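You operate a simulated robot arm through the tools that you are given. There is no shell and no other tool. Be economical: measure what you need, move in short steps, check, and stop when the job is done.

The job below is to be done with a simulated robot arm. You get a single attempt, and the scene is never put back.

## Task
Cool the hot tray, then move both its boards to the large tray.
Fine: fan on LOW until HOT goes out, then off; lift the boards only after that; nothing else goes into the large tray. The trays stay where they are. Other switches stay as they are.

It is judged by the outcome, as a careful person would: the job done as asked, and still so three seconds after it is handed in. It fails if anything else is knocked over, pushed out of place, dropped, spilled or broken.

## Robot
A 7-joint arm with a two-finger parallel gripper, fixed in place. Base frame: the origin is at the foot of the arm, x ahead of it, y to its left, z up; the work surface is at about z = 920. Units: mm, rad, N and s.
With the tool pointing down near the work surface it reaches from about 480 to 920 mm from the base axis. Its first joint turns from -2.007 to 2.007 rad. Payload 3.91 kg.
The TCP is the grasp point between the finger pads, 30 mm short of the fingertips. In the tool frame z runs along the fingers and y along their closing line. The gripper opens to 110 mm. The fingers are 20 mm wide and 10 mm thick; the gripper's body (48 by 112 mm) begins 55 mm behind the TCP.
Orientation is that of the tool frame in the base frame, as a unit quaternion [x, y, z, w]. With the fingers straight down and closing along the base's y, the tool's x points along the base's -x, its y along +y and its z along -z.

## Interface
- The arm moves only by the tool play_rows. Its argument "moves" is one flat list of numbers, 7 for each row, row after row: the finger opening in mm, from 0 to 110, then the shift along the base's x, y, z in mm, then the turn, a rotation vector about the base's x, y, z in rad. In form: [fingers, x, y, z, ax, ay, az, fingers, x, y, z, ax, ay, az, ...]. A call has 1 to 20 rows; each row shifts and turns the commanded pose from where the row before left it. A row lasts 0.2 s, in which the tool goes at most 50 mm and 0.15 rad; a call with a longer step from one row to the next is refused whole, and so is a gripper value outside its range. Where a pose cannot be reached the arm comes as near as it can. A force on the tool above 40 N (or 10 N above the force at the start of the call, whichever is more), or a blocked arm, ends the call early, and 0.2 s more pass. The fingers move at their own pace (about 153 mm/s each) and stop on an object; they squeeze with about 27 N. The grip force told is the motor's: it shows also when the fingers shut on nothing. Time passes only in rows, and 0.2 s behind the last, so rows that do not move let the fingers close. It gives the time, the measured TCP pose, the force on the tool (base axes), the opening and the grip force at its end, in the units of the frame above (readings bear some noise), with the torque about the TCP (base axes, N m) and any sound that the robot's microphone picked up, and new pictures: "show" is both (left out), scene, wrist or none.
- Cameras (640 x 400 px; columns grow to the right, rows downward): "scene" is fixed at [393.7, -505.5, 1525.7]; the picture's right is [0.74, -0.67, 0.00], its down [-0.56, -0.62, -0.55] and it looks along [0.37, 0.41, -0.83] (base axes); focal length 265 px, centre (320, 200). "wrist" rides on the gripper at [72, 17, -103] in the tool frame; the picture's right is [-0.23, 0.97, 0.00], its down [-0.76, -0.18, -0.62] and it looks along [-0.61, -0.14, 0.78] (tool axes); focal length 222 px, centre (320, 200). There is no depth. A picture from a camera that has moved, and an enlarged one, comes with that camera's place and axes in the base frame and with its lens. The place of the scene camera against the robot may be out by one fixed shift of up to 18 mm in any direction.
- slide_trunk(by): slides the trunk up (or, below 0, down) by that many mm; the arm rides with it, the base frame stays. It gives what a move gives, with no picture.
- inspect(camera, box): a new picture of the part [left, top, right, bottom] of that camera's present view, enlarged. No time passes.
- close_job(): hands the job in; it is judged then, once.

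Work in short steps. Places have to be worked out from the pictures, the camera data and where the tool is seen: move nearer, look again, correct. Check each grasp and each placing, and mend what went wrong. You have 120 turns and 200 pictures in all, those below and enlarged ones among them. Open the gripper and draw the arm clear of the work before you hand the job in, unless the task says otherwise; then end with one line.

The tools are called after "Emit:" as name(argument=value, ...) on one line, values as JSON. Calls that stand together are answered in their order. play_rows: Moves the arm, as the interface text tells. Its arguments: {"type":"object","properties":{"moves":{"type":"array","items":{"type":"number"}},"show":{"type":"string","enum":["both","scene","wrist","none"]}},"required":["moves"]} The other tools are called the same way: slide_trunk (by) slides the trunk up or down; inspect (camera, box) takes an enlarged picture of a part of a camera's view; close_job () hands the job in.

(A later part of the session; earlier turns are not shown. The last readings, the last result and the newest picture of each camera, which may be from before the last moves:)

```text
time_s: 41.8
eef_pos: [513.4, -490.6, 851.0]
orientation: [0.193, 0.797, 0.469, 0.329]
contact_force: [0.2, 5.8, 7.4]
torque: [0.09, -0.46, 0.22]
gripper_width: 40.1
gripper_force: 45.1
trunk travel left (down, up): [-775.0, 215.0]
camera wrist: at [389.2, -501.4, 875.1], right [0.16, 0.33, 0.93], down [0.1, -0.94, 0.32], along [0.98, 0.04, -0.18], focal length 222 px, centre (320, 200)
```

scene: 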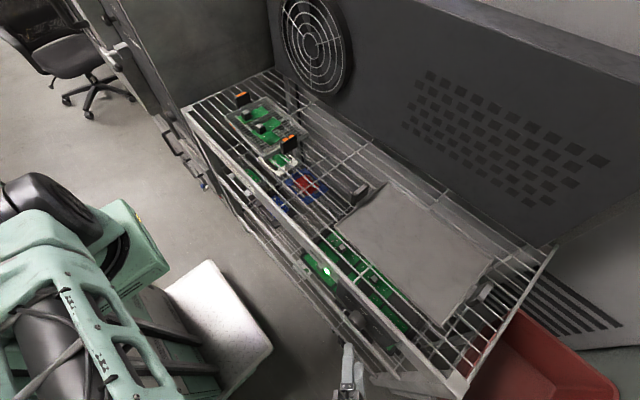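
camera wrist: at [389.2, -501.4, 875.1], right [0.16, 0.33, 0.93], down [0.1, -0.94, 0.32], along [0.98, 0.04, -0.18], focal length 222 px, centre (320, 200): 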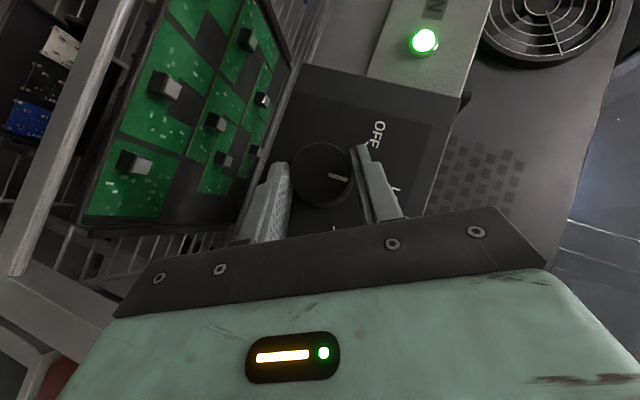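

Gripped well with low load. Turning back −60° to OFF.

Emit:
play_rows(moves=[30, 0, 1.0, 1.8, -0.131, 0, 0, 30, 0, 1.2, 1.6, -0.131, 0, 0, 30, 0, 1.4, 1.4, -0.131, 0, 0, 30, 0, 1.6, 1.2, -0.131, 0, 0, 30, 0, 1.8, 0.9, -0.131, 0, 0, 30, 0, 1.9, 0.7, -0.131, 0, 0, 30, 0, 1.9, 0.4, -0.131, 0, 0, 30, 0, 1.9, 0.1, -0.131, 0, 0], show="wrist")

```text
time_s: 43.6
eef_pos: [514.1, -479.4, 858.2]
orientation: [0.003, 0.924, 0.004, 0.382]
contact_force: [8.9, -13.9, 4.1]
torque: [0.57, -0.28, -0.03]
gripper_width: 40.0
gripper_force: 45.2
trunk travel left (down, up): [-775.0, 215.0]
camera wrist: at [389.1, -462.3, 878.8], right [0.16, 0.97, 0.17], down [0.1, -0.19, 0.98], along [0.98, -0.14, -0.13], focal length 222 px, centre (320, 200)
```

wrist: 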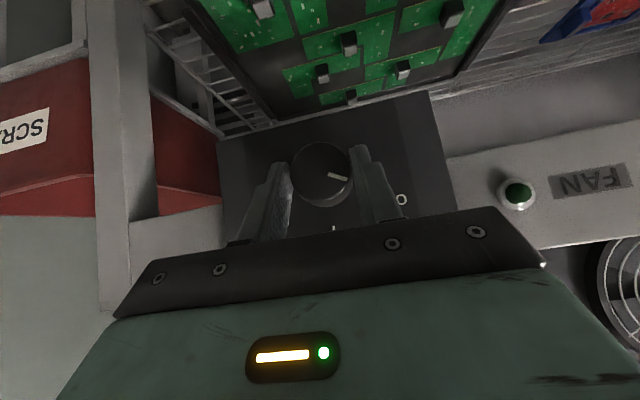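

The fan lamp is out. I release, withdraw along the tool axis, and verify the pointer at OFF.

Emit:
play_rows(moves=[72, 0, 0, 0, 0, 0, 0, 72, 0, 0, 0, 0, 0, 0, 72, -10, 0, 10, 0, 0, 0, 72, -15, 0, 15, 0, 0, 0, 72, -15, 0, 15, 0, 0, 0, 72, -15, 0, 15, 0, 0, 0], show="wrist")

Emit:
inspect(camera="wrist", box=[240, 80, 480, 220])

```text
time_s: 45.0
eef_pos: [461.5, -480.7, 909.6]
orientation: [0.004, 0.924, 0.006, 0.381]
contact_force: [0.4, 0.7, 0.4]
torque: [-0.04, 0.0, 0.02]
gripper_width: 72.1
gripper_force: 0.0
out of reach, approached as far as the arm can: row 5
trunk travel left (down, up): [-775.0, 215.0]
camera wrist: at [337.3, -462.5, 930.7], right [0.16, 0.97, 0.17], down [0.1, -0.19, 0.98], along [0.98, -0.14, -0.13], focal length 222 px, centre (320, 200)
```

wrist: 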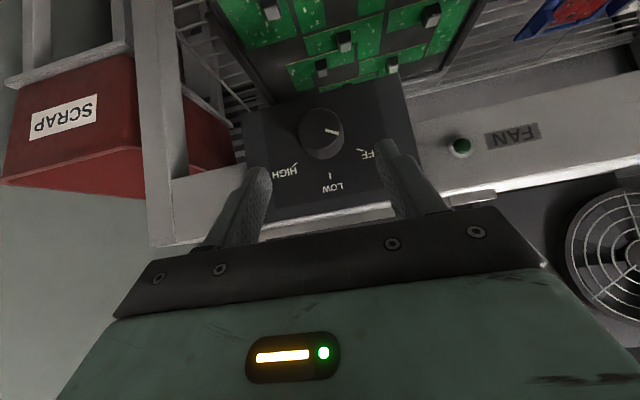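

```text
2.67 times, centred on (360, 150) of wrist
camera zoom: at [337.3, -462.5, 930.7], right [0.16, 0.97, 0.17], down [0.1, -0.19, 0.98], along [0.98, -0.14, -0.13], focal length 592 px, centre (213, 333)
```

zoom: 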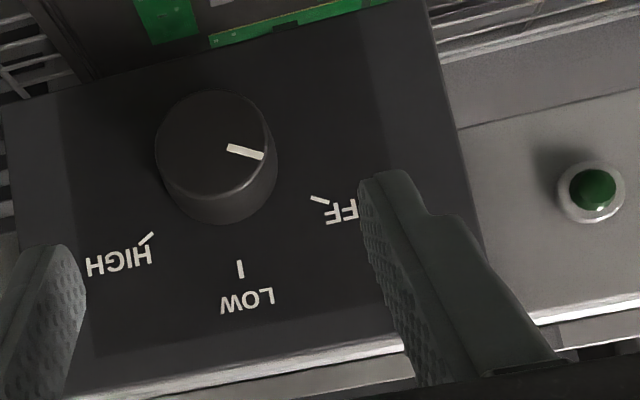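

OFF confirmed, lamp dark. Now I raise the hand, straighten the tool down, then head over the hot tray.

Emit:
play_rows(moves=[100, 2, 0, 35, 0, 0, 0, 100, 2, 0, 35, 0, 0, 0, 100, 5, 5, 35, 0, 0, 0, 100, 10, 10, 35, 0, 0.131, 0, 100, 10, 20, 35, 0, 0.131, 0, 100, 15, 25, 15, 0, 0.131, 0, 100, 20, 30, 0, 0, 0.131, 0, 100, 20, 35, 0, 0, 0.131, 0, 100, 20, 35, 0, 0, 0.131, 0], show="none")

Emit:
play_rows(moves=[100, 7, 48, 0, 0, 0, 0, 100, 7, 48, 0, 0, 0, 0, 100, 7, 48, 0, 0, 0, 0, 100, 7, 48, 0, 0, 0, 0, 100, 7, 48, 0, 0, 0, 0, 100, 7, 48, 0, 0, 0, 0, 100, 7, 48, 0, 0, 0, 0, 100, 7, 48, 0, 0, 0, 0, 100, 7, 40, 0, 0, 0, 0, 100, 7, 20, 0, 0, 0, 0], show="both")

```text
time_s: 47.0
eef_pos: [562.7, -323.2, 1101.1]
orientation: [0.007, 1.0, 0.004, -0.001]
contact_force: [0.3, -0.9, -0.3]
torque: [0.03, -0.04, 0.01]
gripper_width: 100.2
gripper_force: 0.0
trunk travel left (down, up): [-775.0, 215.0]
```

```text
time_s: 49.2
eef_pos: [635.9, 127.1, 1100.8]
orientation: [0.005, 1.0, 0.005, -0.002]
contact_force: [0.6, 0.2, -0.4]
torque: [0.01, 0.02, 0.02]
gripper_width: 99.8
gripper_force: 0.0
trunk travel left (down, up): [-775.0, 215.0]
camera wrist: at [562.8, 144.7, 1202.2], right [0.24, 0.97, 0.01], down [0.76, -0.19, 0.62], along [0.6, -0.14, -0.79], focal length 222 px, centre (320, 200)
```

scene: 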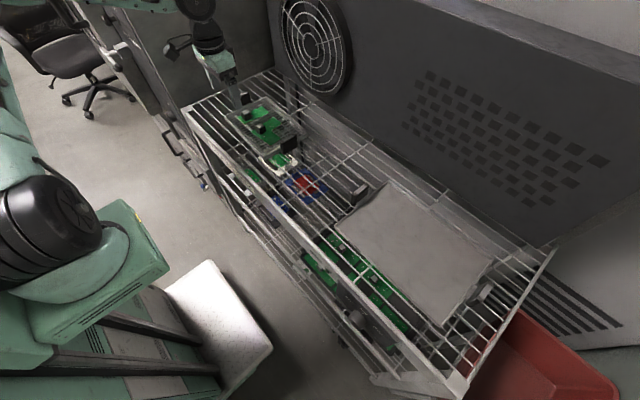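
wrist: 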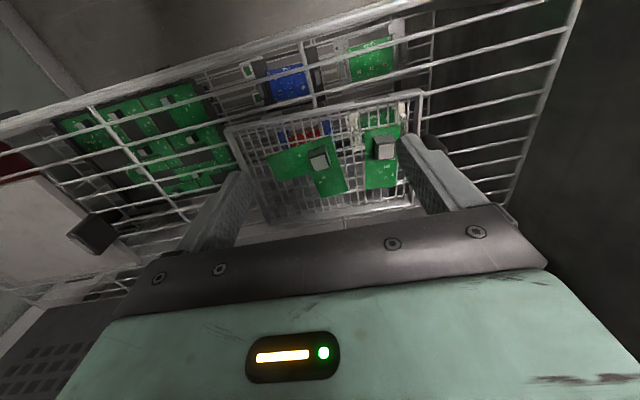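

Emit:
inspect(camera="wrist", box=[220, 80, 440, 220])

Emit:
inspect(camera="scene", box=[210, 80, 310, 180])

```text
2.86 times, centred on (330, 150) of wrist
camera zoom: at [562.8, 144.7, 1202.2], right [0.24, 0.97, 0.01], down [0.76, -0.19, 0.62], along [0.6, -0.14, -0.79], focal length 635 px, centre (291, 343)
```

zoom: 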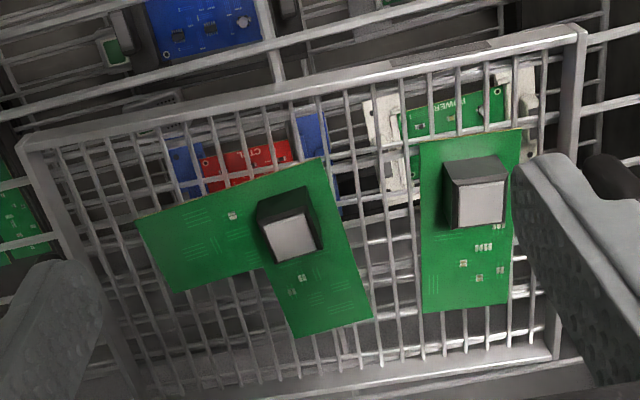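

```text
4.00 times, centred on (260, 130) of scene
camera zoom: at [393.7, -505.5, 1525.7], right [0.74, -0.67, 0.0], down [-0.56, -0.62, -0.55], along [0.37, 0.41, -0.83], focal length 1062 px, centre (560, 480)
```

zoom: 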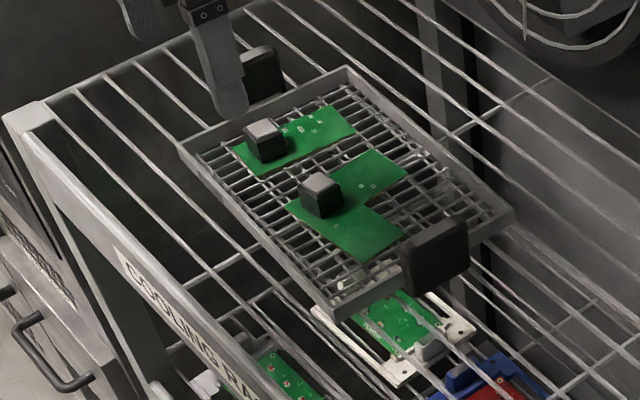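

Both cubes triangulate: cube 2 (L-board) top at about (693, 115, 956), yaw ≈ +0.09; cube 1 at about (694, 194, 961), yaw ≈ −0.13. I go above cube 2 for a close look.

Emit:
play_rows(moves=[60, 19, -4, -24, 0, 0, 0.05, 60, 19, -4, -24, 0, 0, 0.05, 60, 18, -3.5, -23, 0, 0, 0], show="wrist")

Emit:
inspect(camera="wrist", box=[220, 60, 440, 220])

```text
time_s: 50.0
eef_pos: [689.7, 115.5, 1029.4]
orientation: [-0.045, 0.999, 0.004, -0.001]
contact_force: [-0.6, -0.4, -1.5]
torque: [0.01, -0.01, 0.05]
gripper_width: 59.9
gripper_force: 0.1
trunk travel left (down, up): [-775.0, 215.0]
camera wrist: at [617.4, 125.4, 1131.2], right [0.14, 0.99, 0.01], down [0.78, -0.11, 0.62], along [0.61, -0.08, -0.78], focal length 222 px, centre (320, 200)
```

wrist: 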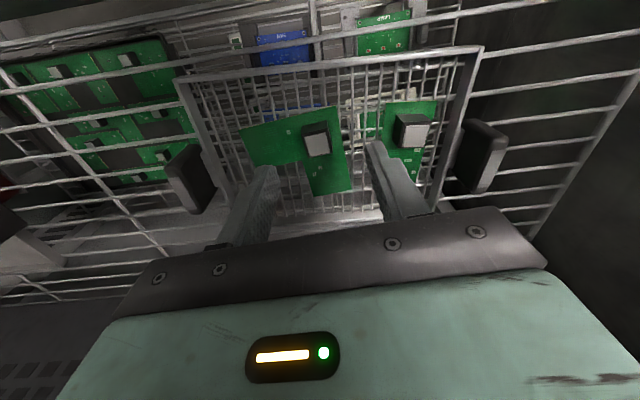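

```text
2.50 times, centred on (330, 140) of wrist
camera zoom: at [617.4, 125.4, 1131.2], right [0.14, 0.99, 0.01], down [0.78, -0.11, 0.62], along [0.61, -0.08, -0.78], focal length 555 px, centre (295, 350)
```

zoom: 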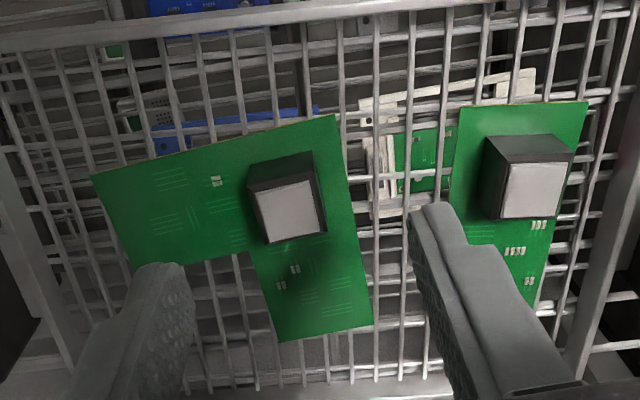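

Cube 2 refined: centre (694, 114), top z≈956, board surface z≈931; the tool yaw matches. Descend to TCP z 965 (tips just above the board).

Emit:
play_rows(moves=[56, 4.8, -1, -20, 0, 0, 0, 56, 0, 0, -20, 0, 0, 0, 56, 0, 0, -15, 0, 0, 0, 56, 0, 0, -9.5, 0, 0, 0], show="wrist")

```text
time_s: 51.0
eef_pos: [697.5, 112.6, 965.2]
orientation: [-0.045, 0.999, 0.005, -0.001]
contact_force: [-0.1, -0.1, 0.1]
torque: [-0.04, 0.03, -0.01]
gripper_width: 55.9
gripper_force: 0.0
trunk travel left (down, up): [-775.0, 215.0]
camera wrist: at [624.1, 123.1, 1067.6], right [0.14, 0.99, 0.01], down [0.78, -0.11, 0.62], along [0.61, -0.08, -0.78], focal length 222 px, centre (320, 200)
```

wrist: 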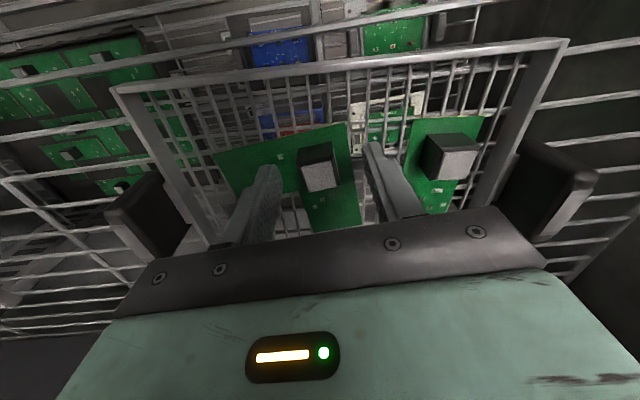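

The cube is between the fingers. I centre by +2 mm in y and close.

Emit:
play_rows(moves=[56, -1.5, 2, -1, 0, 0, 0, 10, 0, 0, 0, 0, 0, 0, 10, 0, 0, 0, 0, 0, 0, 10, 0, 0, 0, 0, 0, 0], show="wrist")

```text
time_s: 52.0
eef_pos: [696.5, 114.9, 963.9]
orientation: [-0.045, 0.999, 0.005, -0.002]
contact_force: [0.1, 0.5, 2.1]
torque: [-0.18, -0.02, 0.05]
gripper_width: 22.9
gripper_force: 26.7
trunk travel left (down, up): [-775.0, 215.0]
camera wrist: at [622.4, 125.0, 1066.7], right [0.14, 0.99, 0.01], down [0.78, -0.11, 0.62], along [0.61, -0.08, -0.79], focal length 222 px, centre (320, 200)
```

wrist: 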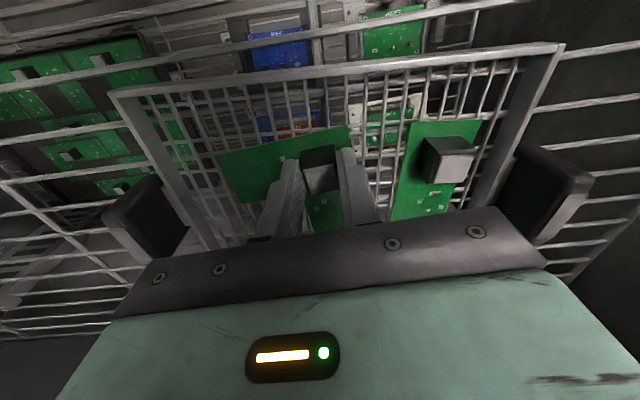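

Gripped at 22.9 mm. Lifting straight up slowly.

Emit:
play_rows(moves=[10, 0, 0, 8, 0, 0, 0, 10, 0, 0, 12, 0, 0, 0, 10, 0, 0, 20, 0, 0, 0, 10, 0, 0, 25, 0, 0, 0, 10, 0, 0, 25, 0, 0, 0, 10, 0, 0, 25, 0, 0, 0], show="both")

```text
time_s: 53.4
eef_pos: [695.1, 116.0, 1080.2]
orientation: [-0.045, 0.999, 0.005, -0.002]
contact_force: [0.8, 0.7, -0.2]
torque: [0.0, -0.02, -0.02]
gripper_width: 10.1
gripper_force: 0.0
trunk travel left (down, up): [-775.0, 215.0]
camera wrist: at [622.0, 125.8, 1182.1], right [0.14, 0.99, 0.01], down [0.78, -0.11, 0.62], along [0.61, -0.08, -0.79], focal length 222 px, centre (320, 200)
```

scene: 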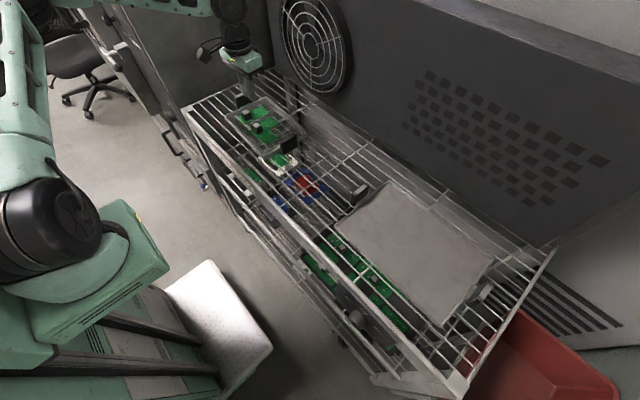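
wrist: 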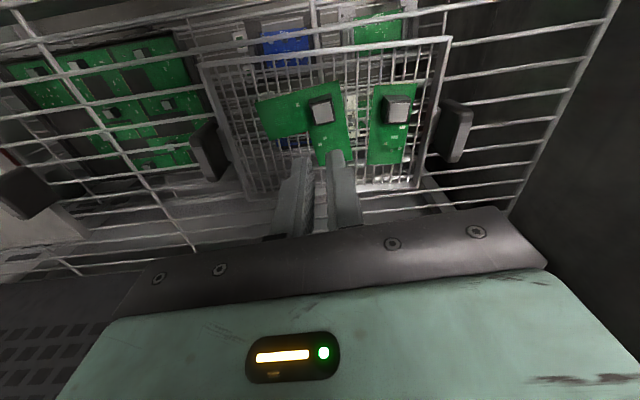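

The grip slipped off; the board stayed on the tray. I zoom in to see what happened and re-measure the cube height.

Emit:
inspect(camera="wrist", box=[250, 60, 430, 190])

Emit:
inspect(camera="scene", box=[230, 95, 280, 145])

```text
3.08 times, centred on (340, 125) of wrist
camera zoom: at [622.0, 125.8, 1182.1], right [0.14, 0.99, 0.01], down [0.78, -0.11, 0.62], along [0.61, -0.08, -0.79], focal length 684 px, centre (258, 431)
```

zoom: 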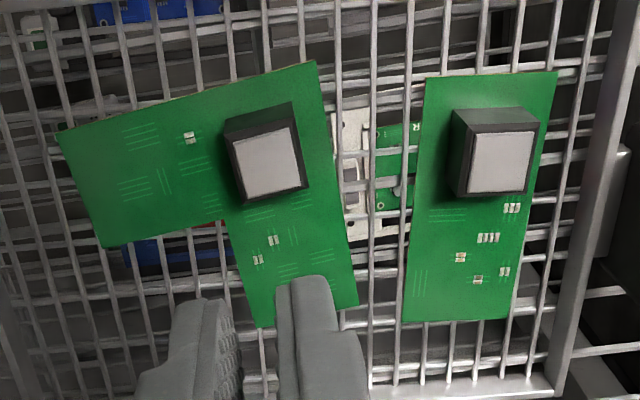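

```text
8.00 times, centred on (255, 120) of scene
camera zoom: at [393.7, -505.5, 1525.7], right [0.74, -0.67, 0.0], down [-0.56, -0.62, -0.55], along [0.37, 0.41, -0.83], focal length 2123 px, centre (840, 840)
```

zoom: 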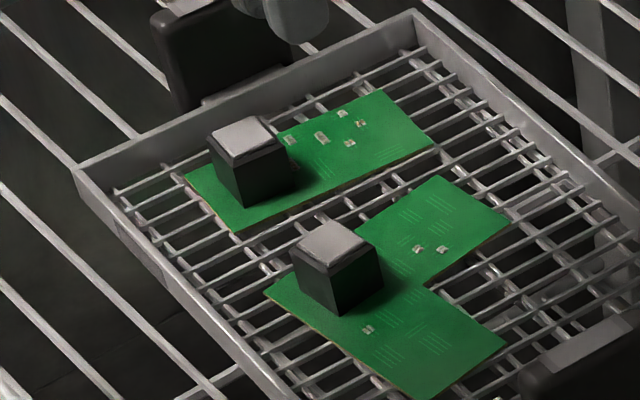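

The board was shifted slightly (cube now about (689, 121)), so the grip was probably shallow or the lift too quick. I descend again centred there, a bit deeper, in small steps watching for contact.

Emit:
play_rows(moves=[56, -6, 5, -25, 0, 0, 0, 56, 0, 0, -30, 0, 0, 0, 56, 0, 0, -30, 0, 0, 0, 56, 0, 0, -20, 0, 0, 0, 56, 0, 0, -10, 0, 0, 0], show="wrist")

Emit:
inspect(camera="wrist", box=[230, 100, 410, 220])

```text
time_s: 54.6
eef_pos: [688.1, 120.0, 964.3]
orientation: [-0.044, 0.999, 0.004, -0.002]
contact_force: [0.0, 0.2, 0.7]
torque: [0.02, -0.01, -0.02]
gripper_width: 56.0
gripper_force: 0.1
trunk travel left (down, up): [-775.0, 215.0]
camera wrist: at [614.9, 130.6, 1066.6], right [0.14, 0.99, 0.01], down [0.78, -0.11, 0.62], along [0.61, -0.08, -0.79], focal length 222 px, centre (320, 200)
```

wrist: 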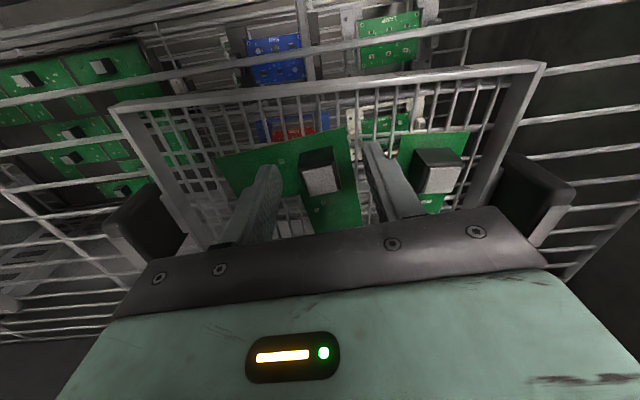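

```text
3.33 times, centred on (320, 160) of wrist
camera zoom: at [614.9, 130.6, 1066.6], right [0.14, 0.99, 0.01], down [0.78, -0.11, 0.62], along [0.61, -0.08, -0.79], focal length 740 px, centre (320, 333)
```

zoom: 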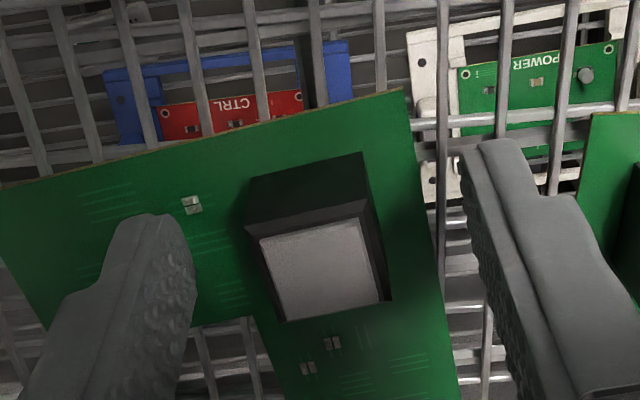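

Cube centred near (686, 122). I shift slightly and probe down gently to find the board.

Emit:
play_rows(moves=[50, -2, 1.5, -1, 0, 0, 0, 50, 0, 0, -1, 0, 0, 0], show="none")

Emit:
play_rows(moves=[50, 0, 0, -1, 0, 0, 0, 50, 0, 0, -1, 0, 0, 0], show="none")

Emit:
play_rows(moves=[50, 0, 0, -1, 0, 0, 0, 50, 0, 0, -1, 0, 0, 0], show="none")

```text
time_s: 55.2
eef_pos: [687.0, 121.1, 960.9]
orientation: [-0.046, 0.999, 0.004, -0.002]
contact_force: [0.6, -0.4, -0.1]
torque: [0.02, 0.01, 0.06]
gripper_width: 49.9
gripper_force: 0.0
trunk travel left (down, up): [-775.0, 215.0]
```

```text
time_s: 55.8
eef_pos: [687.0, 122.4, 960.9]
orientation: [-0.045, 0.999, 0.004, -0.003]
contact_force: [-0.4, 0.0, -0.2]
torque: [0.0, 0.04, 0.03]
gripper_width: 50.1
gripper_force: 0.0
trunk travel left (down, up): [-775.0, 215.0]
```

```text
time_s: 56.4
eef_pos: [686.7, 121.6, 957.6]
orientation: [-0.045, 0.999, 0.004, -0.002]
contact_force: [-0.2, -0.2, -0.9]
torque: [0.03, 0.02, -0.01]
gripper_width: 50.0
gripper_force: 0.0
trunk travel left (down, up): [-775.0, 215.0]
```

Still no contact with tips at ~z 928, so the board lies lower. Continue probing.

Emit:
play_rows(moves=[50, 0, 0, -1, 0, 0, 0, 50, 0, 0, -1, 0, 0, 0, 50, 0, 0, -1, 0, 0, 0], show="none")

Emit:
play_rows(moves=[50, 0, 0, -1, 0, 0, 0, 50, 0, 0, -1, 0, 0, 0, 50, 0, 0, -1, 0, 0, 0], show="wrist")

Emit:
inspect(camera="wrist", box=[230, 100, 410, 220])

```text
time_s: 57.2
eef_pos: [686.8, 120.2, 956.0]
orientation: [-0.045, 0.999, 0.005, 0.0]
contact_force: [-6.1, 0.8, 23.4]
torque: [-0.57, 0.14, -0.15]
gripper_width: 49.3
gripper_force: 0.1
trunk travel left (down, up): [-775.0, 215.0]
```

```text
time_s: 57.8
eef_pos: [690.1, 122.6, 956.1]
orientation: [-0.044, 0.999, 0.005, 0.002]
contact_force: [-3.1, -0.6, 19.3]
torque: [-0.58, 0.04, -0.06]
gripper_width: 49.4
gripper_force: 0.1
trunk travel left (down, up): [-775.0, 215.0]
stopped in row 2: the force on the tool passed its limit at 42 N (the readings are from after the stop); the commanded pose is now the measured one
camera wrist: at [614.9, 131.2, 1058.6], right [0.14, 0.99, 0.01], down [0.77, -0.11, 0.62], along [0.62, -0.08, -0.78], focal length 222 px, centre (320, 200)
```

wrist: 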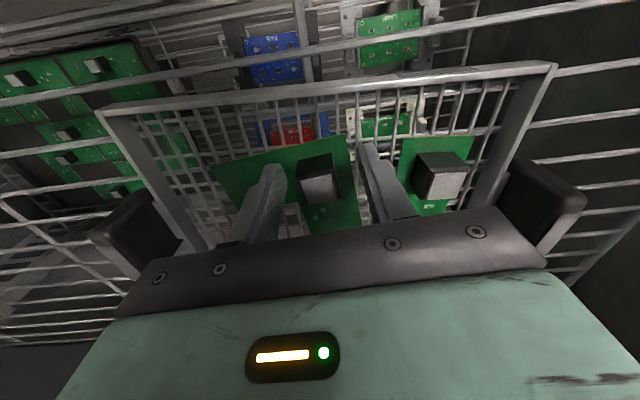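

```text
3.33 times, centred on (320, 160) of wrist
camera zoom: at [614.9, 131.2, 1058.6], right [0.14, 0.99, 0.01], down [0.77, -0.11, 0.62], along [0.62, -0.08, -0.78], focal length 740 px, centre (320, 333)
```

zoom: 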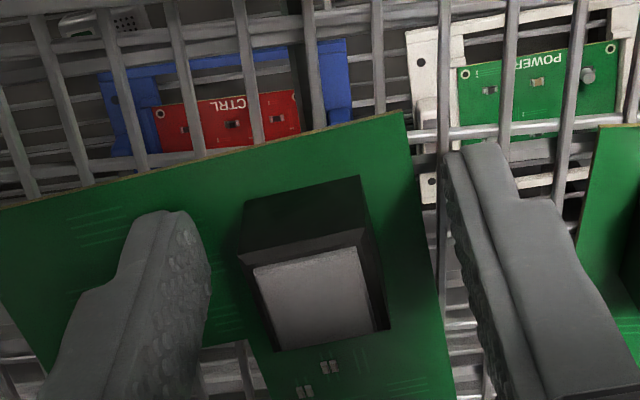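

Contact at TCP z≈956: board top is at about z 926. I rise 2.5 mm, then close for a deep grip.

Emit:
play_rows(moves=[50, -2, 0, 1.5, 0, 0, 0, 50, 0, 0, 1.5, 0, 0, 0], show="none")

Emit:
play_rows(moves=[0, 0, 0, 0, 0, 0, 0, 0, 0, 0, 0, 0, 0, 0, 0, 0, 0, 0, 0, 0, 0, 0, 0, 0, 0, 0, 0, 0], show="wrist")

Emit:
inspect(camera="wrist", box=[230, 100, 410, 220])

```text
time_s: 58.4
eef_pos: [686.7, 120.0, 956.8]
orientation: [-0.046, 0.999, 0.005, -0.001]
contact_force: [2.2, 0.8, 6.6]
torque: [-0.14, -0.12, 0.06]
gripper_width: 50.2
gripper_force: 0.0
trunk travel left (down, up): [-775.0, 215.0]
```

```text
time_s: 59.4
eef_pos: [686.3, 119.2, 956.8]
orientation: [-0.045, 0.999, 0.004, -0.001]
contact_force: [0.0, -0.5, 0.6]
torque: [-0.06, 0.0, 0.01]
gripper_width: 23.1
gripper_force: 27.1
trunk travel left (down, up): [-775.0, 215.0]
camera wrist: at [613.0, 131.0, 1059.5], right [0.14, 0.99, 0.01], down [0.78, -0.11, 0.62], along [0.62, -0.08, -0.78], focal length 222 px, centre (320, 200)
```

wrist: 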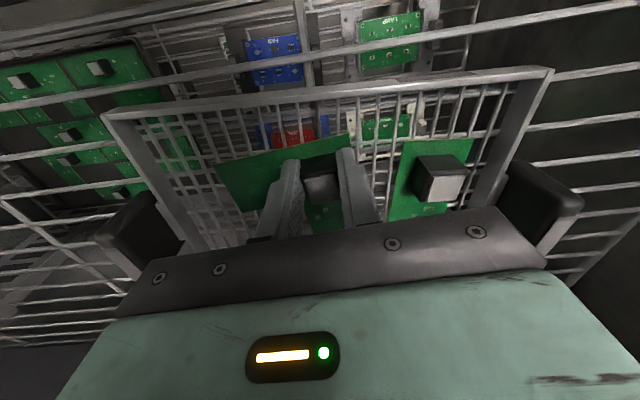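

```text
3.33 times, centred on (320, 160) of wrist
camera zoom: at [613.0, 131.0, 1059.5], right [0.14, 0.99, 0.01], down [0.78, -0.11, 0.62], along [0.62, -0.08, -0.78], focal length 740 px, centre (320, 333)
```

zoom: 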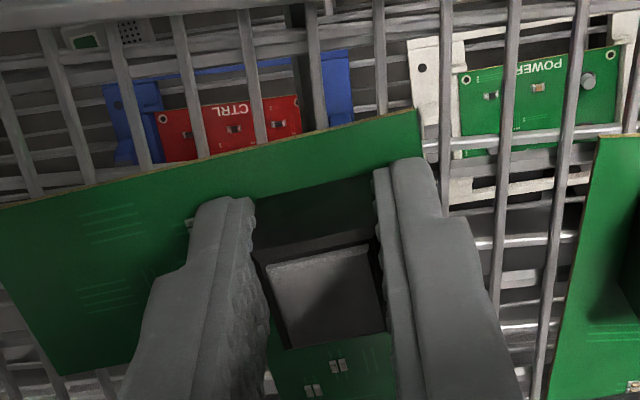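

Deep grip now (23.1 mm, 27 N). Lift very slowly and check.

Emit:
play_rows(moves=[0, 0, 0, 2, 0, 0, 0, 0, 0, 0, 3, 0, 0, 0, 0, 0, 0, 3, 0, 0, 0, 0, 0, 0, 3, 0, 0, 0], show="wrist")

```text
time_s: 60.4
eef_pos: [685.6, 121.6, 970.7]
orientation: [-0.045, 0.999, 0.005, -0.001]
contact_force: [0.2, 0.0, -1.0]
torque: [0.0, 0.02, 0.01]
gripper_width: 23.1
gripper_force: 26.9
trunk travel left (down, up): [-775.0, 215.0]
camera wrist: at [612.8, 131.8, 1072.1], right [0.14, 0.99, 0.01], down [0.78, -0.11, 0.62], along [0.62, -0.08, -0.78], focal length 222 px, centre (320, 200)
```

wrist: 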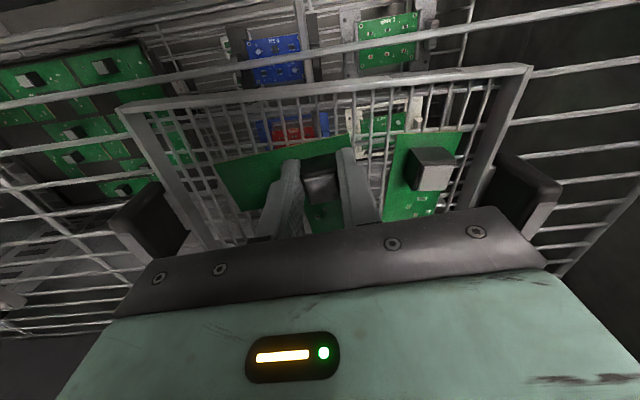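

The board comes up with the fingers, grip steady. Continue lifting.

Emit:
play_rows(moves=[0, 0, 0, 5, 0, 0, 0, 0, 0, 0, 8, 0, 0, 0, 0, 0, 0, 12, 0, 0, 0, 0, 0, 0, 15, 0, 0, 0, 0, 0, 0, 15, 0, 0, 0, 0, 0, 0, 15, 0, 0, 0, 0, 0, 0, 10, 0, 0, 0, 0, 0, 0, 5, 0, 0, 0], show="both")

```text
time_s: 62.2
eef_pos: [686.7, 121.7, 1054.5]
orientation: [-0.046, 0.999, 0.005, -0.001]
contact_force: [0.3, 0.4, -0.6]
torque: [-0.06, 0.02, -0.02]
gripper_width: 23.1
gripper_force: 26.6
trunk travel left (down, up): [-775.0, 215.0]
camera wrist: at [612.6, 131.0, 1155.9], right [0.14, 0.99, 0.01], down [0.78, -0.11, 0.62], along [0.62, -0.08, -0.78], focal length 222 px, centre (320, 200)
```

scene: 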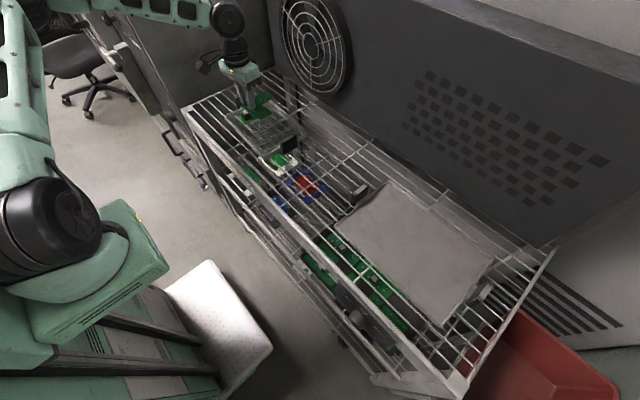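
wrist: 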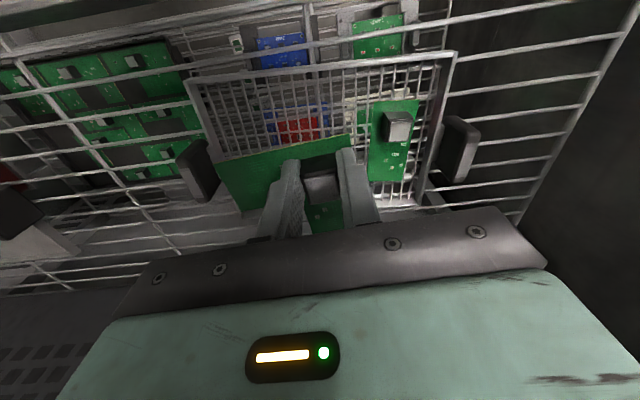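

Held securely. I carry it across to the large tray at safe height with gentle acceleration.

Emit:
play_rows(moves=[0, 0, -5, 8, 0, 0, 0, 0, 1, -15, 8, 0, 0, 0, 0, 2, -25, 4, 0, 0, 0, 0, 2, -35, 0, 0, 0, 0, 0, 2, -38, 0, 0, 0, 0, 0, 2, -38, 0, 0, 0, 0, 0, 2, -38, 0, 0, 0, 0, 0, 2, -38, 0, 0, 0, 0, 0, 2, -38, 0, 0, 0, 0, 0, 2, -38, 0, 0, 0, 0, 0, 2, -38, 0, 0, 0, 0, 0, 2, -38, 0, 0, 0, 0, 0, 2, -38, 0, 0, 0, 0, 0, 2, -38, 0, 0, 0, -0.03, 0, 2, -38, 0, 0, 0, -0.03, 0, 1, -38, 0, 0, 0, -0.03, 0, 0, -35, 0, 0, 0, 0, 0, 0, -20, 0, 0, 0, 0, 0, 0, -11, 0, 0, 0, 0, 0, 0, 0, 0, 0, 0, 0], show="both")

```text
time_s: 66.4
eef_pos: [714.6, -481.5, 1075.7]
orientation: [0.001, 1.0, 0.006, -0.001]
contact_force: [-0.2, 0.6, -1.9]
torque: [-0.04, -0.04, 0.0]
gripper_width: 22.9
gripper_force: 27.3
trunk travel left (down, up): [-775.0, 215.0]
camera wrist: at [642.5, -463.7, 1177.7], right [0.23, 0.97, 0.01], down [0.76, -0.18, 0.62], along [0.61, -0.13, -0.78], focal length 222 px, centre (320, 200)
```

scene: 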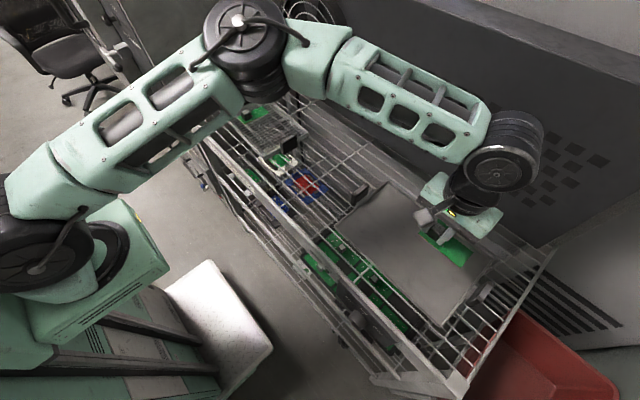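
wrist: 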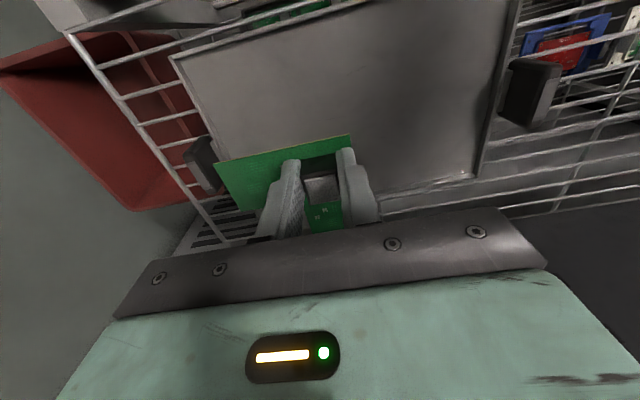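

Tray spans x 637–852, y −602…−299 by this view, so at (715, −481) the board fits well inside. Descend most of the way, then probe.

Emit:
play_rows(moves=[0, 0, 0, -10, 0, 0, 0, 0, 0, 0, -20, 0, 0, 0, 0, 0, 0, -20, 0, 0, 0, 0, 0, 0, -20, 0, 0, 0, 0, 0, 0, -15, 0, 0, 0, 0, 0, 0, -10, 0, 0, 0], show="both")

Emit:
play_rows(moves=[0, 0, 0, -2, 0, 0, 0, 0, 0, 0, -2, 0, 0, 0, 0, 0, 0, -2, 0, 0, 0], show="none")

```text
time_s: 67.8
eef_pos: [713.0, -480.0, 978.1]
orientation: [0.0, 1.0, 0.006, 0.0]
contact_force: [-0.2, 0.0, -0.4]
torque: [0.01, 0.01, 0.0]
gripper_width: 23.2
gripper_force: 27.7
trunk travel left (down, up): [-775.0, 215.0]
camera wrist: at [641.4, -463.5, 1081.0], right [0.23, 0.97, 0.01], down [0.76, -0.18, 0.62], along [0.61, -0.13, -0.78], focal length 222 px, centre (320, 200)
```

scene: 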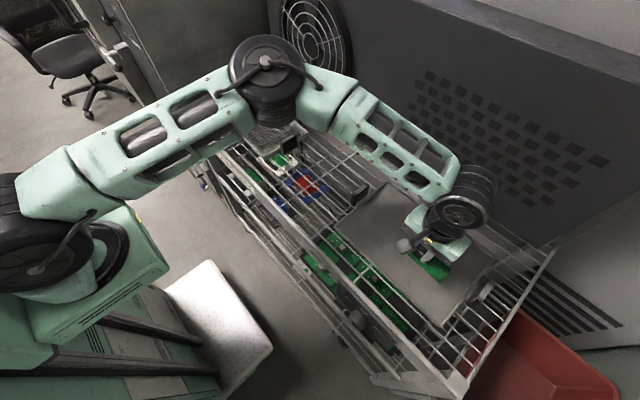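
wrist: 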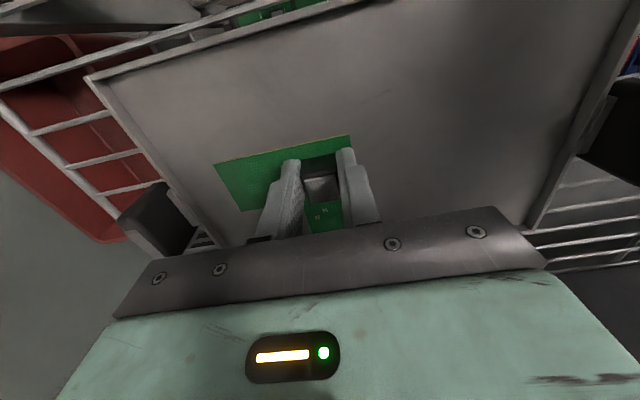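

```text
time_s: 68.6
eef_pos: [714.9, -481.6, 973.0]
orientation: [0.0, 1.0, 0.005, 0.0]
contact_force: [0.0, 0.1, 0.5]
torque: [0.01, -0.03, 0.02]
gripper_width: 22.8
gripper_force: 27.2
trunk travel left (down, up): [-775.0, 215.0]
```

No contact yet; continue down in small steps.

Emit:
play_rows(moves=[0, 0, 0, -2, 0, 0, 0, 0, 0, 0, -2, 0, 0, 0, 0, 0, 0, -2, 0, 0, 0], show="none")

Emit:
play_rows(moves=[0, 0, 0, -1.5, 0, 0, 0, 0, 0, 0, -1.5, 0, 0, 0], show="none")

Emit:
play_rows(moves=[0, 0, 0, -1.5, 0, 0, 0, 0, 0, 0, -1.5, 0, 0, 0], show="none")

```text
time_s: 69.4
eef_pos: [714.6, -481.1, 967.5]
orientation: [0.0, 1.0, 0.005, 0.0]
contact_force: [-0.3, 0.5, -1.0]
torque: [0.03, 0.01, 0.04]
gripper_width: 22.9
gripper_force: 27.1
trunk travel left (down, up): [-775.0, 215.0]
```

```text
time_s: 70.0
eef_pos: [714.2, -480.6, 964.5]
orientation: [0.0, 1.0, 0.004, 0.0]
contact_force: [0.5, 0.6, 0.5]
torque: [-0.01, 0.01, -0.03]
gripper_width: 22.8
gripper_force: 27.1
trunk travel left (down, up): [-775.0, 215.0]
```

```text
time_s: 70.6
eef_pos: [713.9, -481.3, 961.0]
orientation: [-0.001, 1.0, 0.004, 0.0]
contact_force: [0.6, -0.3, -0.9]
torque: [-0.01, 0.03, 0.0]
gripper_width: 22.8
gripper_force: 27.7
trunk travel left (down, up): [-775.0, 215.0]
```

Still free at z 961; continue.

Emit:
play_rows(moves=[0, 0, 0, -1.5, 0, 0, 0, 0, 0, 0, -1.5, 0, 0, 0], show="none")

Emit:
play_rows(moves=[0, 0, 0, -1.5, 0, 0, 0, 0, 0, 0, -1, 0, 0, 0], show="none")

Emit:
play_rows(moves=[0, 0, 0, -1, 0, 0, 0, 0, 0, 0, -1, 0, 0, 0], show="wrist")

```text
time_s: 71.2
eef_pos: [715.5, -480.6, 959.2]
orientation: [0.0, 1.0, 0.004, 0.001]
contact_force: [-0.3, 0.0, -0.3]
torque: [-0.01, 0.02, 0.02]
gripper_width: 22.9
gripper_force: 26.6
trunk travel left (down, up): [-775.0, 215.0]
```

```text
time_s: 71.8
eef_pos: [714.5, -480.8, 956.9]
orientation: [0.0, 1.0, 0.003, 0.001]
contact_force: [1.4, 0.0, 10.4]
torque: [-0.26, 0.1, -0.03]
gripper_width: 23.1
gripper_force: 27.1
trunk travel left (down, up): [-775.0, 215.0]
```

```text
time_s: 72.4
eef_pos: [714.1, -481.7, 956.7]
orientation: [0.0, 1.0, 0.002, 0.001]
contact_force: [2.3, -0.3, 33.6]
torque: [-0.31, 0.27, 0.01]
gripper_width: 23.0
gripper_force: 27.1
trunk travel left (down, up): [-775.0, 215.0]
camera wrist: at [641.6, -463.8, 1058.6], right [0.23, 0.97, 0.01], down [0.76, -0.18, 0.62], along [0.61, -0.14, -0.78], focal length 222 px, centre (320, 200)
```

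wrist: 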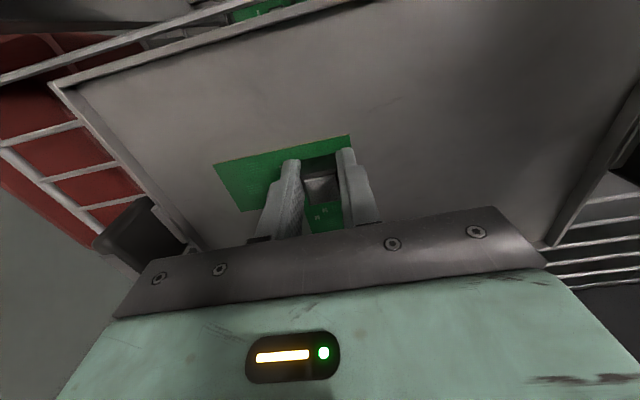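

The board rests on the tray floor (firm upward force at z≈957). I ease up 1.5 mm, open, and rise straight up.

Emit:
play_rows(moves=[0, 0, 0, 2, 0, 0, 0, 46, 0, 0, 0, 0, 0, 0, 46, 0, 0, 0, 0, 0, 0, 46, 0, 0, 10, 0, 0, 0, 46, 0, 0, 20, 0, 0, 0, 46, 0, 0, 30, 0, 0, 0, 46, 0, 0, 40, 0, 0, 0, 46, 0, 0, 30, 0, 0, 0], show="both")

```text
time_s: 74.2
eef_pos: [714.6, -479.2, 1085.1]
orientation: [0.0, 1.0, 0.005, -0.001]
contact_force: [-0.3, -0.5, 0.2]
torque: [-0.01, 0.0, 0.04]
gripper_width: 46.0
gripper_force: 0.1
trunk travel left (down, up): [-775.0, 215.0]
camera wrist: at [641.9, -462.0, 1187.8], right [0.23, 0.97, 0.01], down [0.76, -0.18, 0.62], along [0.61, -0.13, -0.78], focal length 222 px, centre (320, 200)
```

scene: 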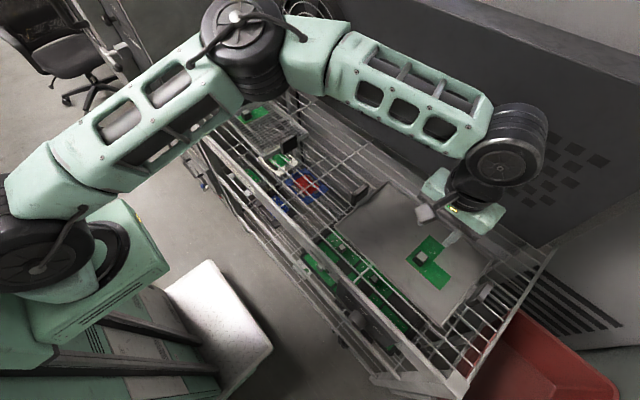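
wrist: 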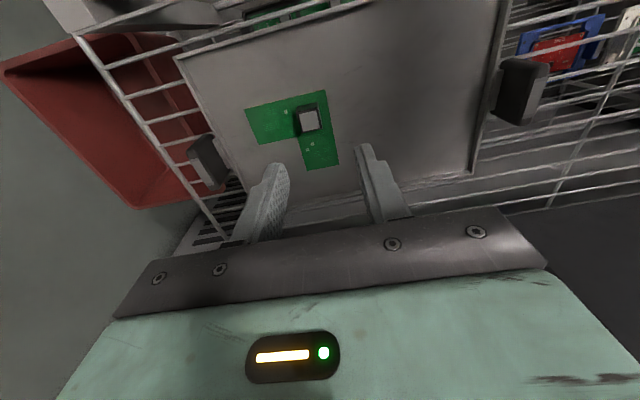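

Board 2 lies flat inside the large tray. Now back to the hot tray above cube 1 at about (699, 195).

Emit:
play_rows(moves=[46, -1, 44, 0, 0, 0, 0, 46, -1, 45, 0, 0, 0, 0, 46, -1, 45, 0, 0, 0, 0, 46, -1, 45, 0, 0, 0, 0, 46, -1, 45, 0, 0, 0, 0, 46, -1, 45, 0, 0, 0, 0, 46, -1, 45, 0, 0, 0, 0, 46, -1, 45, 0, 0, 0, 0, 46, -1, 45, 0, 0, 0, 0, 46, -1, 45, 0, 0, 0, 0, 46, -1, 45, 0, 0, 0, 0, 46, -1, 45, 0, 0, 0, 0, 46, -1, 45, 0, 0, 0, -0.05, 46, -1, 45, -10, 0, 0, -0.05, 46, -1, 43, -20, 0, 0, 0], show="wrist")

Emit:
inspect(camera="wrist", box=[230, 60, 410, 200])

```text
time_s: 77.4
eef_pos: [699.6, 188.5, 1055.2]
orientation: [0.051, 0.999, 0.005, 0.0]
contact_force: [0.3, -1.1, 0.7]
torque: [0.05, -0.01, 0.02]
gripper_width: 45.9
gripper_force: 0.1
trunk travel left (down, up): [-775.0, 215.0]
camera wrist: at [628.7, 212.4, 1157.2], right [0.33, 0.95, 0.01], down [0.74, -0.26, 0.62], along [0.59, -0.19, -0.78], focal length 222 px, centre (320, 200)
```

wrist: 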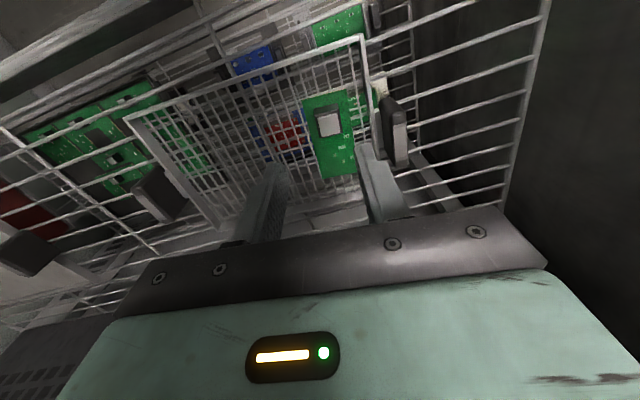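

```text
2.86 times, centred on (320, 130) of wrist
camera zoom: at [628.7, 212.4, 1157.2], right [0.33, 0.95, 0.01], down [0.74, -0.26, 0.62], along [0.59, -0.19, -0.78], focal length 635 px, centre (320, 400)
```

zoom: 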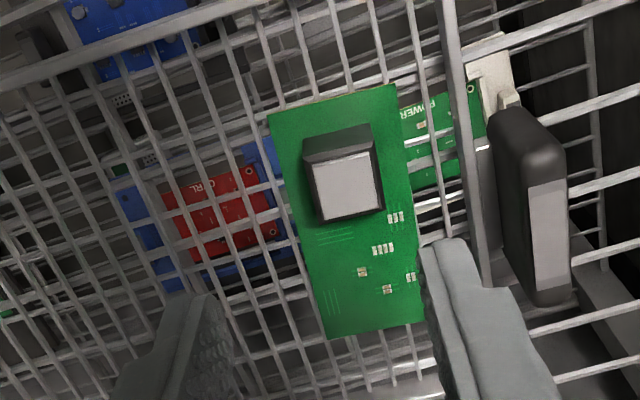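

Cube 1 refined to about (701, 198), yaw ≈ −0.13. I align and descend part-way, keeping the opening at 42 to clear the tray wall.

Emit:
play_rows(moves=[42, 1.5, 9, -20, 0, 0, -0.03, 42, 0, 0, -25, 0, 0, 0, 42, 0, 0, -25, 0, 0, 0], show="wrist")

Emit:
inspect(camera="wrist", box=[230, 80, 430, 220])

```text
time_s: 78.2
eef_pos: [699.1, 189.9, 1017.3]
orientation: [0.061, 0.998, 0.006, 0.001]
contact_force: [-0.1, 0.2, -0.5]
torque: [0.01, 0.0, 0.03]
gripper_width: 42.0
gripper_force: 0.1
out of reach, approached as far as the arm can: row 1, 3
trunk travel left (down, up): [-775.0, 215.0]
camera wrist: at [628.6, 215.1, 1119.5], right [0.35, 0.94, 0.01], down [0.73, -0.28, 0.62], along [0.59, -0.21, -0.78], focal length 222 px, centre (320, 200)
```

wrist: 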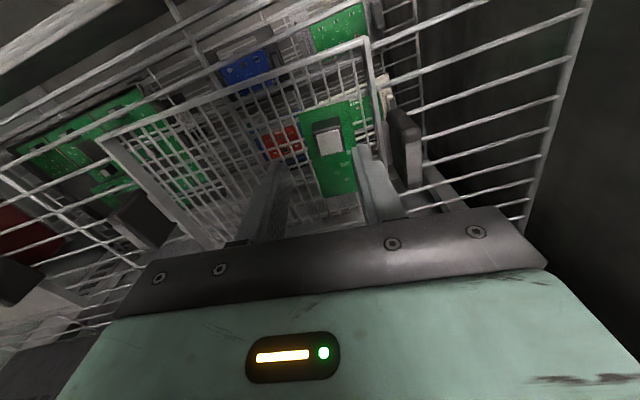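

```text
2.86 times, centred on (330, 150) of wrist
camera zoom: at [628.6, 215.1, 1119.5], right [0.35, 0.94, 0.01], down [0.73, -0.28, 0.62], along [0.59, -0.21, -0.78], focal length 635 px, centre (291, 343)
```

zoom: 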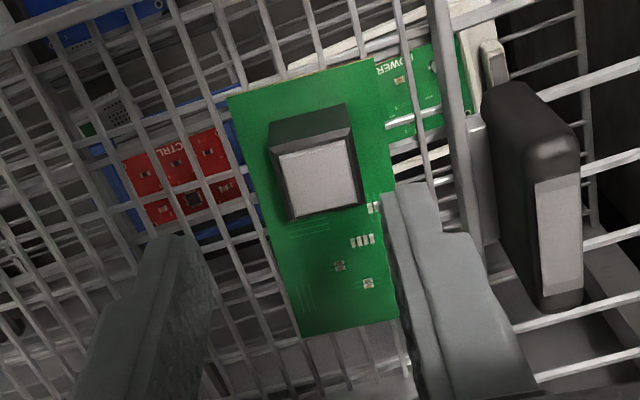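

Some rows were reported out of reach, so I'm at (699, 190, 1017). I try smaller steps from here.

Emit:
play_rows(moves=[42, 1, 4, 0, 0, 0, 0, 42, 1, 3, 0, 0, 0, 0, 42, 0, 0, -10, 0, 0, 0, 42, 0, 0, -10, 0, 0, 0], show="none")

```text
time_s: 79.2
eef_pos: [698.0, 189.1, 1007.4]
orientation: [0.063, 0.998, 0.004, 0.0]
contact_force: [-0.2, -0.5, -0.3]
torque: [-0.02, -0.02, 0.01]
gripper_width: 42.1
gripper_force: 0.1
out of reach, approached as far as the arm can: row 1, 2, 3
trunk travel left (down, up): [-775.0, 215.0]
```

Likely a wrist-roll limit with this negative yaw. Test: yaw back +0.15 and move +y.

Emit:
play_rows(moves=[42, 0, 0, 10, 0, 0, 0.1, 42, 0, 0, 0, 0, 0, 0.1, 42, 1, 4, 0, 0, 0, 0, 42, 1, 4, 0, 0, 0, 0], show="none")

```text
time_s: 80.2
eef_pos: [700.4, 195.9, 1017.7]
orientation: [-0.036, 0.999, 0.005, -0.001]
contact_force: [-0.2, 0.2, -0.3]
torque: [-0.03, -0.02, 0.02]
gripper_width: 41.7
gripper_force: 0.0
trunk travel left (down, up): [-775.0, 215.0]
```

Confirmed – it's the yaw. I use yaw ≈ −0.04, only ~5° off the cube, and continue down part-way.

Emit:
play_rows(moves=[42, 0.5, 1.5, 0, 0, 0, -0.06, 42, 0, 0, 0, 0, 0, -0.05, 42, 0, 0, -15, 0, 0, 0, 42, 0, 0, -15, 0, 0, 0], show="wrist")

Emit:
inspect(camera="wrist", box=[230, 80, 430, 220])

```text
time_s: 81.2
eef_pos: [701.3, 198.4, 986.7]
orientation: [0.021, 1.0, 0.004, 0.0]
contact_force: [-0.1, 0.7, 0.2]
torque: [0.03, -0.05, -0.02]
gripper_width: 41.7
gripper_force: 0.1
trunk travel left (down, up): [-775.0, 215.0]
camera wrist: at [629.3, 218.3, 1089.1], right [0.27, 0.96, 0.01], down [0.75, -0.21, 0.62], along [0.6, -0.16, -0.78], focal length 222 px, centre (320, 200)
```

wrist: 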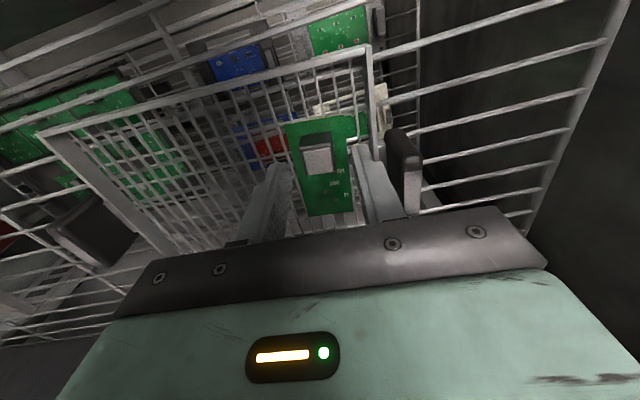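

```text
2.86 times, centred on (330, 150) of wrist
camera zoom: at [629.3, 218.3, 1089.1], right [0.27, 0.96, 0.01], down [0.75, -0.21, 0.62], along [0.6, -0.16, -0.78], focal length 635 px, centre (291, 343)
```

zoom: 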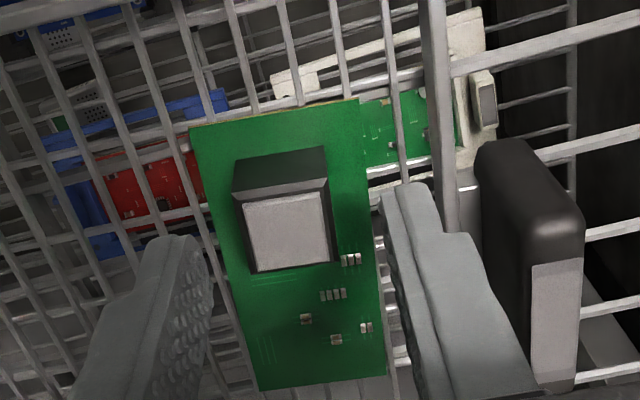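

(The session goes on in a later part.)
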